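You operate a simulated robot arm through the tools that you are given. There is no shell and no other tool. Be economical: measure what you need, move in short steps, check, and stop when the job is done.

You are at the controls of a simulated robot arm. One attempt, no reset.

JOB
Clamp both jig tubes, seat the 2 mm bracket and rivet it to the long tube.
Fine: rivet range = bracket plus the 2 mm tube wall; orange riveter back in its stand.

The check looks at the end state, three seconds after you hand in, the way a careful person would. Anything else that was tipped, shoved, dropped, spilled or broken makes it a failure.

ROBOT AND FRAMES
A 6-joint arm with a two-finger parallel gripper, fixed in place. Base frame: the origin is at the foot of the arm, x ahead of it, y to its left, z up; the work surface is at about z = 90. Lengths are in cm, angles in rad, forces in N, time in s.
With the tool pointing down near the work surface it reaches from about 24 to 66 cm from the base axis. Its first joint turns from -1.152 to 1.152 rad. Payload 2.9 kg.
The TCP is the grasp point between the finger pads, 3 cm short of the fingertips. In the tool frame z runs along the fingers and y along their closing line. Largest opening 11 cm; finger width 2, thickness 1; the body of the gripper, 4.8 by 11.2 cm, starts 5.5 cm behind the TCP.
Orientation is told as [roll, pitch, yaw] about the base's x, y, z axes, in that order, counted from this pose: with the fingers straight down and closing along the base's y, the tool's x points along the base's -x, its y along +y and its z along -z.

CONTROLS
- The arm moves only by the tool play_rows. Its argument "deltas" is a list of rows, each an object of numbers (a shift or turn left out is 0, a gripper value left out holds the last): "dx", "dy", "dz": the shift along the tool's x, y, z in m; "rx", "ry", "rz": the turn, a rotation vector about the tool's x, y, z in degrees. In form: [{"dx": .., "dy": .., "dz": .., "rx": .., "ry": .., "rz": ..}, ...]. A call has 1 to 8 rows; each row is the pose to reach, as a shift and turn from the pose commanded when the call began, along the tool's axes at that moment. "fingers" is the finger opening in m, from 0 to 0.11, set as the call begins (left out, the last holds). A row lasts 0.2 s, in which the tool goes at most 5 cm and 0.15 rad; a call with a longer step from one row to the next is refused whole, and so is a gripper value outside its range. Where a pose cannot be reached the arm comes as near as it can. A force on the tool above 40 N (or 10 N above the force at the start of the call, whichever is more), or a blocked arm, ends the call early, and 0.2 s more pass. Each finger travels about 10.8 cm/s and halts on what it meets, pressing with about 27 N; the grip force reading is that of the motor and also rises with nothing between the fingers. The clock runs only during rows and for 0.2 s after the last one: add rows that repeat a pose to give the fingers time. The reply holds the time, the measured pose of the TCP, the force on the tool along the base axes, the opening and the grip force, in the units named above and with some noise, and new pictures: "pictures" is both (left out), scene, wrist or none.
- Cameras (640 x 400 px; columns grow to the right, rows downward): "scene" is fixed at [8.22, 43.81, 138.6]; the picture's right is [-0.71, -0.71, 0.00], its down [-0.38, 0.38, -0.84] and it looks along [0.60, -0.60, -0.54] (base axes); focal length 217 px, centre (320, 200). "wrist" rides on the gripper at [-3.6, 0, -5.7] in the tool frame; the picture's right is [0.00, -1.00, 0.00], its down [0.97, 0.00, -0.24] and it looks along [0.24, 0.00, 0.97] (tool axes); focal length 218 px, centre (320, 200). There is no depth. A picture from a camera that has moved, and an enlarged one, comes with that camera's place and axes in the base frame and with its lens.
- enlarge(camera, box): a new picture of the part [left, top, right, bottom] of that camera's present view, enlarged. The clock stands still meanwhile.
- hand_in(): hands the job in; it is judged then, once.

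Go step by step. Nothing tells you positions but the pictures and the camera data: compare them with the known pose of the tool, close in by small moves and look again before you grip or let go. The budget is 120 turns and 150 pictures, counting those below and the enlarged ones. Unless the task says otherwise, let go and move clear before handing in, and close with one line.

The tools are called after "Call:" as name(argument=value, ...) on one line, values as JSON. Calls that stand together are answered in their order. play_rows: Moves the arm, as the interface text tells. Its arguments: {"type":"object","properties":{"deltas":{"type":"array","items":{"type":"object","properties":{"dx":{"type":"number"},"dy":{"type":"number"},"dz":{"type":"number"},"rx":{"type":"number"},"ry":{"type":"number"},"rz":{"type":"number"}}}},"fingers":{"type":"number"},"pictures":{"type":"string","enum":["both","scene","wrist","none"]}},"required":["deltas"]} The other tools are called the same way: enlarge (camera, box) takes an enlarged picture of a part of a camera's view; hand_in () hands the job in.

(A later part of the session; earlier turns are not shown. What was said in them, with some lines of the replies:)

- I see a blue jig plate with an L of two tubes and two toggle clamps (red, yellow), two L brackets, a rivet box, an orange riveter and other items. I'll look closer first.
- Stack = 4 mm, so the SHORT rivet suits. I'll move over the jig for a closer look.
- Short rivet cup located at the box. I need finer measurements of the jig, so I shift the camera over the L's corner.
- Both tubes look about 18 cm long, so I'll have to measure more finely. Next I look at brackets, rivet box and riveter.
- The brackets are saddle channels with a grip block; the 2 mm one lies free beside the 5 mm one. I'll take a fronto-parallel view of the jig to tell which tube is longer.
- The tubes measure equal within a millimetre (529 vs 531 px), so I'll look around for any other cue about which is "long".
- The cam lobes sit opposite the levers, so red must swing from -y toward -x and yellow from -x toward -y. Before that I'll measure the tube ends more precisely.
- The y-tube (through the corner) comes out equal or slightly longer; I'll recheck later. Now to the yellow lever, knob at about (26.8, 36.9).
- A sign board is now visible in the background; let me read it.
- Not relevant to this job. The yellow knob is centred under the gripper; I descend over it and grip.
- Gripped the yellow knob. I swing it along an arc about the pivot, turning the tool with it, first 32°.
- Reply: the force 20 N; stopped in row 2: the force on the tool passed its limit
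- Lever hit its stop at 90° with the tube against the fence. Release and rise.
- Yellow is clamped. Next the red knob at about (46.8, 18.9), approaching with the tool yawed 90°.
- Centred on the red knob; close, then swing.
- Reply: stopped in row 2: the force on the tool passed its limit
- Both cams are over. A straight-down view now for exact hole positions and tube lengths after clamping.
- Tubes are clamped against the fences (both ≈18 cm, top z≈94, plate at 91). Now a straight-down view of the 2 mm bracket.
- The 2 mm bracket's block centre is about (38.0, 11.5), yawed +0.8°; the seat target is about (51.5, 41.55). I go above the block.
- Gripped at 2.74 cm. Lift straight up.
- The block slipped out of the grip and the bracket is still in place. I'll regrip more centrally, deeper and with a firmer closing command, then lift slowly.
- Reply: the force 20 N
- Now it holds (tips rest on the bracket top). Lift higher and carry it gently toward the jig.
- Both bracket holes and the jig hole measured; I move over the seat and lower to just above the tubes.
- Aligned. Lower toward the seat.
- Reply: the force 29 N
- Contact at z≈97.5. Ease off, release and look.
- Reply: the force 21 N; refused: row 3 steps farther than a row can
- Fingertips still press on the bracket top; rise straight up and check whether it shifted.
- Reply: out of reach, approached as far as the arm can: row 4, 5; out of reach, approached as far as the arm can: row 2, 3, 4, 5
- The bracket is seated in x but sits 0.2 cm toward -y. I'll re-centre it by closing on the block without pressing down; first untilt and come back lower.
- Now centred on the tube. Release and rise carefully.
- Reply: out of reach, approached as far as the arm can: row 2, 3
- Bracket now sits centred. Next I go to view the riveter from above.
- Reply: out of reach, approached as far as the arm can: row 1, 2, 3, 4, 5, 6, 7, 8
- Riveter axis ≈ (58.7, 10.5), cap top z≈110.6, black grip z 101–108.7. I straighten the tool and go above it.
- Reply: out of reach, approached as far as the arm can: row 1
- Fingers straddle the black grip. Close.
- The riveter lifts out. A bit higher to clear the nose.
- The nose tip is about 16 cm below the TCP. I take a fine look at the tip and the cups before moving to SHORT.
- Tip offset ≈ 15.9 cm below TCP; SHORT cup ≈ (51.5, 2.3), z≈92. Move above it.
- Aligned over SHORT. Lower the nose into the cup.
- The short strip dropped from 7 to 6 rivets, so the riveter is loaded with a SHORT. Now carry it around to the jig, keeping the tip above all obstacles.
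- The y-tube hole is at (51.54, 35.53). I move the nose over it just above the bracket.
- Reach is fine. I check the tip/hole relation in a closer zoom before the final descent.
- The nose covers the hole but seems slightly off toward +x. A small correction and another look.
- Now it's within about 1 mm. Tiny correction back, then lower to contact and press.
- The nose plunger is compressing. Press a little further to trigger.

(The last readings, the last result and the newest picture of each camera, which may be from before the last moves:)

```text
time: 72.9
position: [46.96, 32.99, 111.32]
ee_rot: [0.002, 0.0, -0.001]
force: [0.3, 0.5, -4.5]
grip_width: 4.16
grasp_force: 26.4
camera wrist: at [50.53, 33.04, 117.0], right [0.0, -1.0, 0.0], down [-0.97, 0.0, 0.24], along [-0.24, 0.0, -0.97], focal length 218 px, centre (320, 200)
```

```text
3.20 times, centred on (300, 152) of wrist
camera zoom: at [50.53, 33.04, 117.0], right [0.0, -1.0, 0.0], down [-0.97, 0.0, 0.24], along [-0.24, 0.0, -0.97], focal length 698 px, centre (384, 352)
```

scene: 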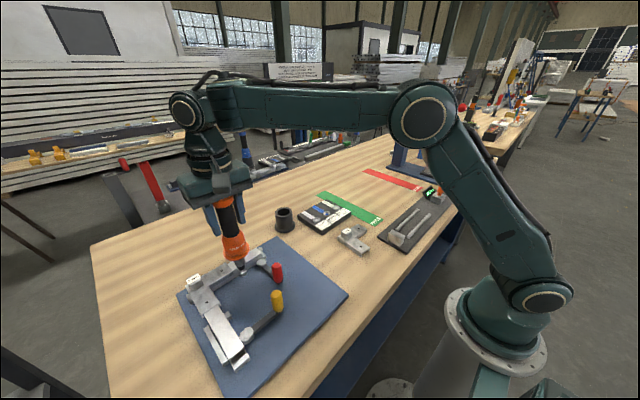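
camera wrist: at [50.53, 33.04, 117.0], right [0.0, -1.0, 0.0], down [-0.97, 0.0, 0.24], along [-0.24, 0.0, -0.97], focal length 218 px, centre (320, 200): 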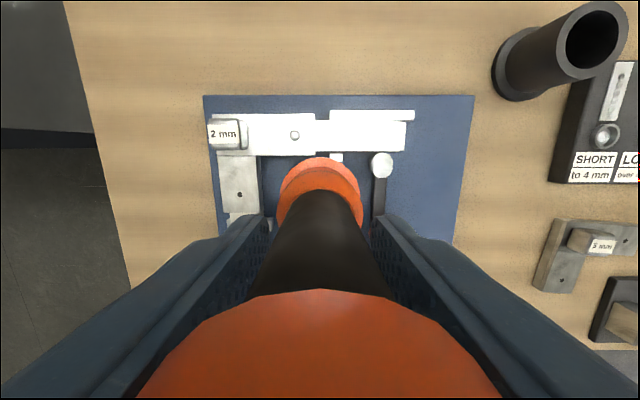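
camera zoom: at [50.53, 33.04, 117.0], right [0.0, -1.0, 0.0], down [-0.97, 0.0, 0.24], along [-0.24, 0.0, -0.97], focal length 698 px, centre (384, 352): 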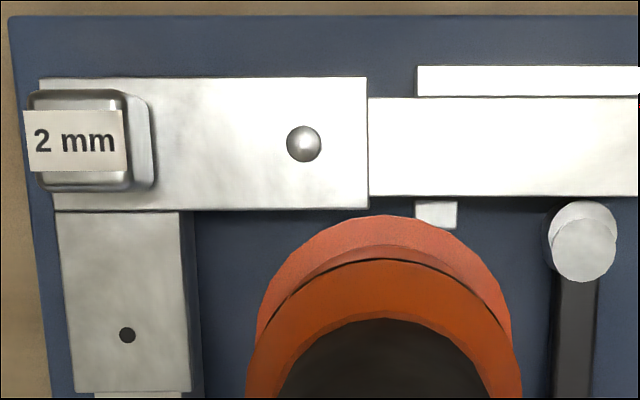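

A clean rivet head sits in the through-tube (the long tube along y). I take the riveter back above its stand.

Call:
play_rows(deltas=[{"dy": -0.02, "dz": -0.015}, {"dy": -0.06, "dz": -0.024}, {"dy": -0.105, "dz": -0.024}, {"dx": -0.005, "dy": -0.15, "dz": -0.024}, {"dx": -0.03, "dy": -0.185, "dz": -0.024}, {"dx": -0.065, "dy": -0.208, "dz": -0.024}, {"dx": -0.1, "dy": -0.2248, "dz": -0.024}, {"dx": -0.1194, "dy": -0.2248, "dz": -0.024}], pictures="wrist")

Call:
enlarge(camera="scene", box=[240, 140, 330, 240])

```text
time: 74.7
position: [58.87, 10.53, 113.62]
ee_rot: [0.003, -0.001, -0.002]
force: [0.4, 0.2, -4.5]
grip_width: 4.12
grasp_force: 26.9
camera wrist: at [62.48, 10.55, 119.33], right [0.0, -1.0, 0.0], down [-0.97, 0.0, 0.24], along [-0.24, 0.0, -0.97], focal length 218 px, centre (320, 200)
```

wrist: 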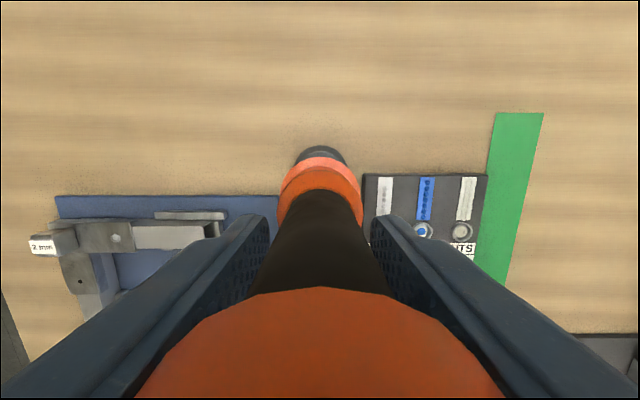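

```text
4.00 times, centred on (285, 190) of scene
camera zoom: at [8.23, 43.81, 138.6], right [-0.71, -0.71, 0.0], down [-0.38, 0.38, -0.84], along [0.6, -0.6, -0.54], focal length 868 px, centre (460, 240)
```

zoom: 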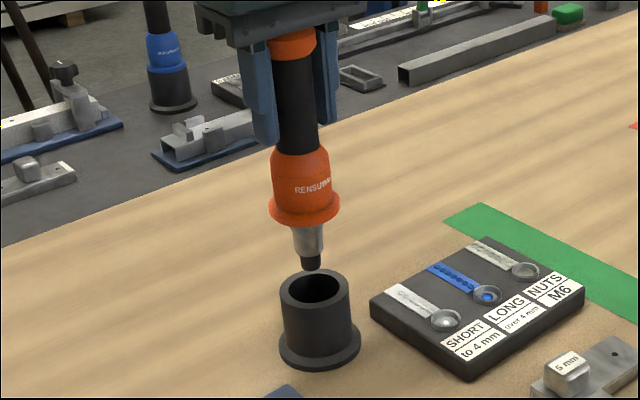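

Aligned with the stand as when lifted. Lower it in.

Call:
play_rows(deltas=[{"dz": 0.012}, {"dz": 0.024}, {"dz": 0.036}, {"dz": 0.048}, {"dz": 0.058}, {"dz": 0.067}, {"dz": 0.073}, {"dz": 0.077}], pictures="none")

Call:
enlarge(camera="scene", box=[240, 140, 330, 240])

```text
time: 76.5
position: [58.91, 10.54, 105.82]
ee_rot: [0.002, 0.001, 0.001]
force: [0.6, -0.8, -4.5]
grip_width: 4.12
grasp_force: 26.6
```

```text
4.00 times, centred on (285, 190) of scene
camera zoom: at [8.23, 43.82, 138.6], right [-0.71, -0.71, 0.0], down [-0.38, 0.38, -0.84], along [0.6, -0.6, -0.54], focal length 868 px, centre (460, 240)
```

zoom: 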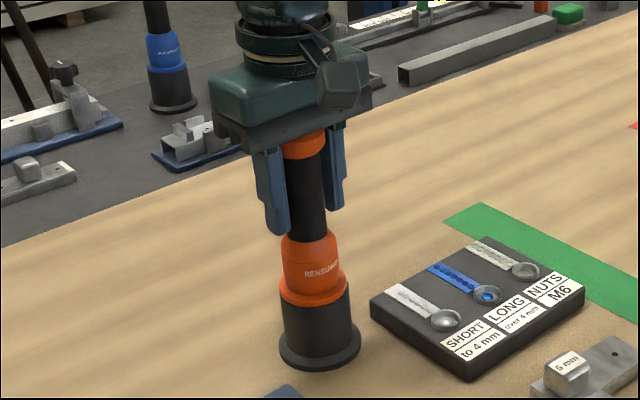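

Call:
play_rows(deltas=[{"dz": 0.0008}, {"dz": 0.0015}, {"dz": 0.0025}, {"dz": 0.0025}], pictures="none")

```text
time: 77.5
position: [58.94, 10.73, 105.72]
ee_rot: [0.001, -0.002, -0.001]
force: [-1.8, 0.4, 3.9]
grip_width: 4.11
grasp_force: 27.0
```

Seated (the stand now carries the weight). Open and rise slowly straight up.

Call:
play_rows(deltas=[{"dz": -0.001}, {"dz": -0.001}, {"dz": -0.001}, {"dz": -0.001}], fingers=0.065, pictures="wrist")

Call:
enlarge(camera="scene", box=[240, 140, 330, 240])

```text
time: 78.5
position: [58.93, 10.69, 105.76]
ee_rot: [0.002, -0.001, -0.001]
force: [-0.5, 0.8, 0.3]
grip_width: 6.52
grasp_force: 0.1
camera wrist: at [62.51, 10.55, 111.55], right [0.0, -1.0, 0.0], down [-0.97, 0.0, 0.24], along [-0.24, 0.0, -0.97], focal length 218 px, centre (320, 200)
```

wrist: 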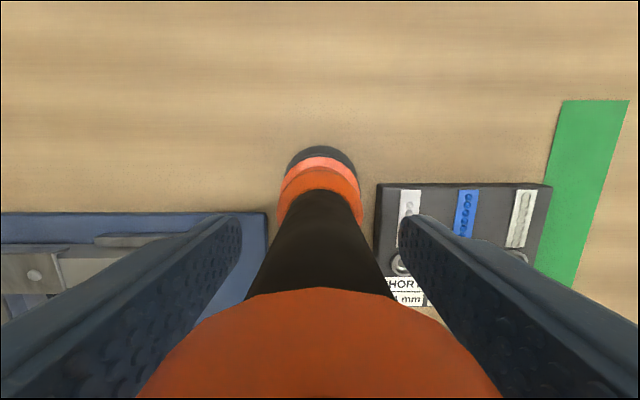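

```text
4.00 times, centred on (285, 190) of scene
camera zoom: at [8.22, 43.81, 138.6], right [-0.71, -0.71, 0.0], down [-0.38, 0.38, -0.84], along [0.6, -0.6, -0.54], focal length 868 px, centre (460, 240)
```

zoom: 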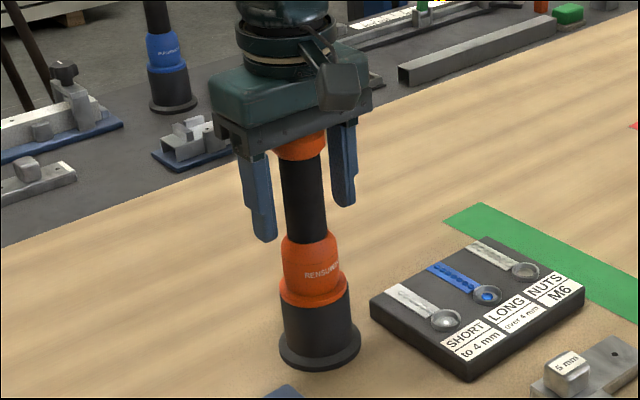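

Call:
play_rows(deltas=[{"dz": -0.02}, {"dz": -0.04}, {"dz": -0.06}, {"dz": -0.08}, {"dz": -0.09}, {"dz": -0.09, "dx": 0.04}, {"dz": -0.09, "dx": 0.085}, {"dz": -0.09, "dx": 0.13, "dy": 0.02}], pictures="both")

Call:
enlarge(camera="scene", box=[240, 150, 360, 250])

Call:
enlarge(camera="scene", box=[160, 230, 320, 390])

```text
time: 80.3
position: [45.73, 12.57, 114.73]
ee_rot: [0.004, -0.003, 0.001]
force: [-0.3, 0.2, 0.2]
grip_width: 6.53
grasp_force: 0.0
camera wrist: at [49.38, 12.6, 120.5], right [0.0, -1.0, 0.0], down [-0.97, 0.0, 0.24], along [-0.24, 0.0, -0.97], focal length 218 px, centre (320, 200)
```

scene: 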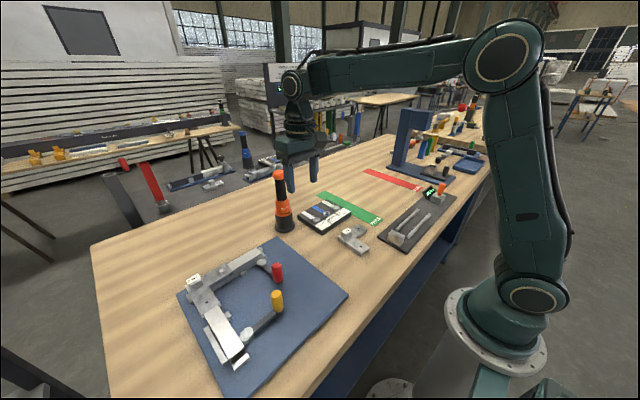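
wrist: 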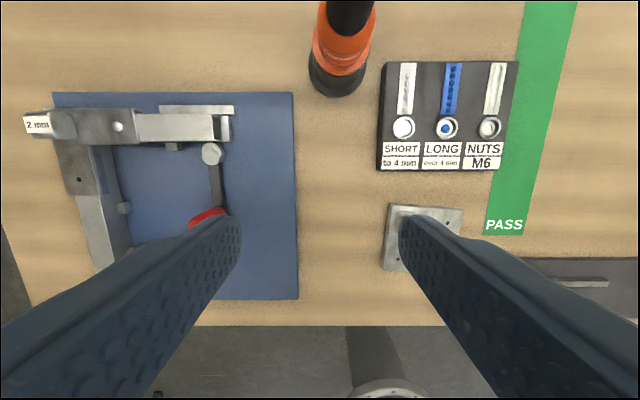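

```text
4.00 times, centred on (300, 200) of scene
camera zoom: at [8.22, 43.81, 138.6], right [-0.71, -0.71, 0.0], down [-0.38, 0.38, -0.84], along [0.6, -0.6, -0.54], focal length 868 px, centre (400, 200)
```

zoom: 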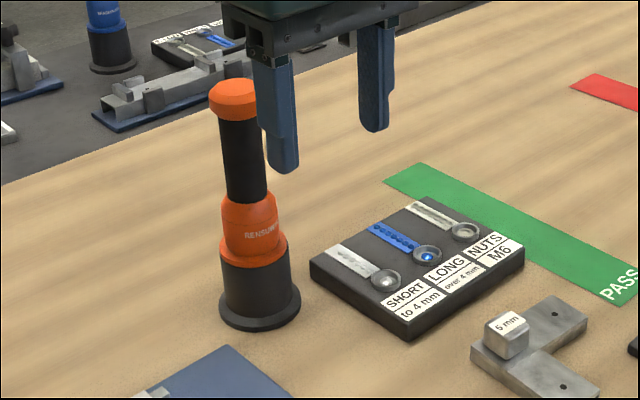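

```text
2.50 times, centred on (240, 310) of scene
camera zoom: at [8.22, 43.81, 138.6], right [-0.71, -0.71, 0.0], down [-0.38, 0.38, -0.84], along [0.6, -0.6, -0.54], focal length 542 px, centre (520, -75)
```

zoom: 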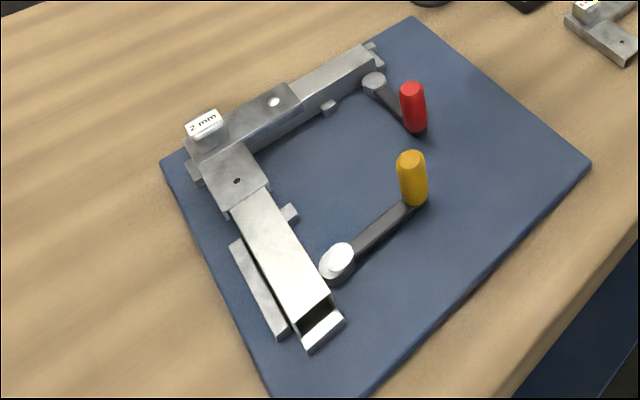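

Both cams are over, the 2 mm bracket is seated and has a SHORT rivet, and the riveter is upright in its stand. The arm is clear, so I'm handing in.

Call:
hand_in()

```text
The job is handed in.
```

I clamped both tubes, seated the 2 mm bracket, set one SHORT rivet and put the riveter back in its stand. I'm not certain the rivet is in the tube you meant by "long": both measured about 18 cm, so I chose the one that runs through the corner and left the other hole empty.
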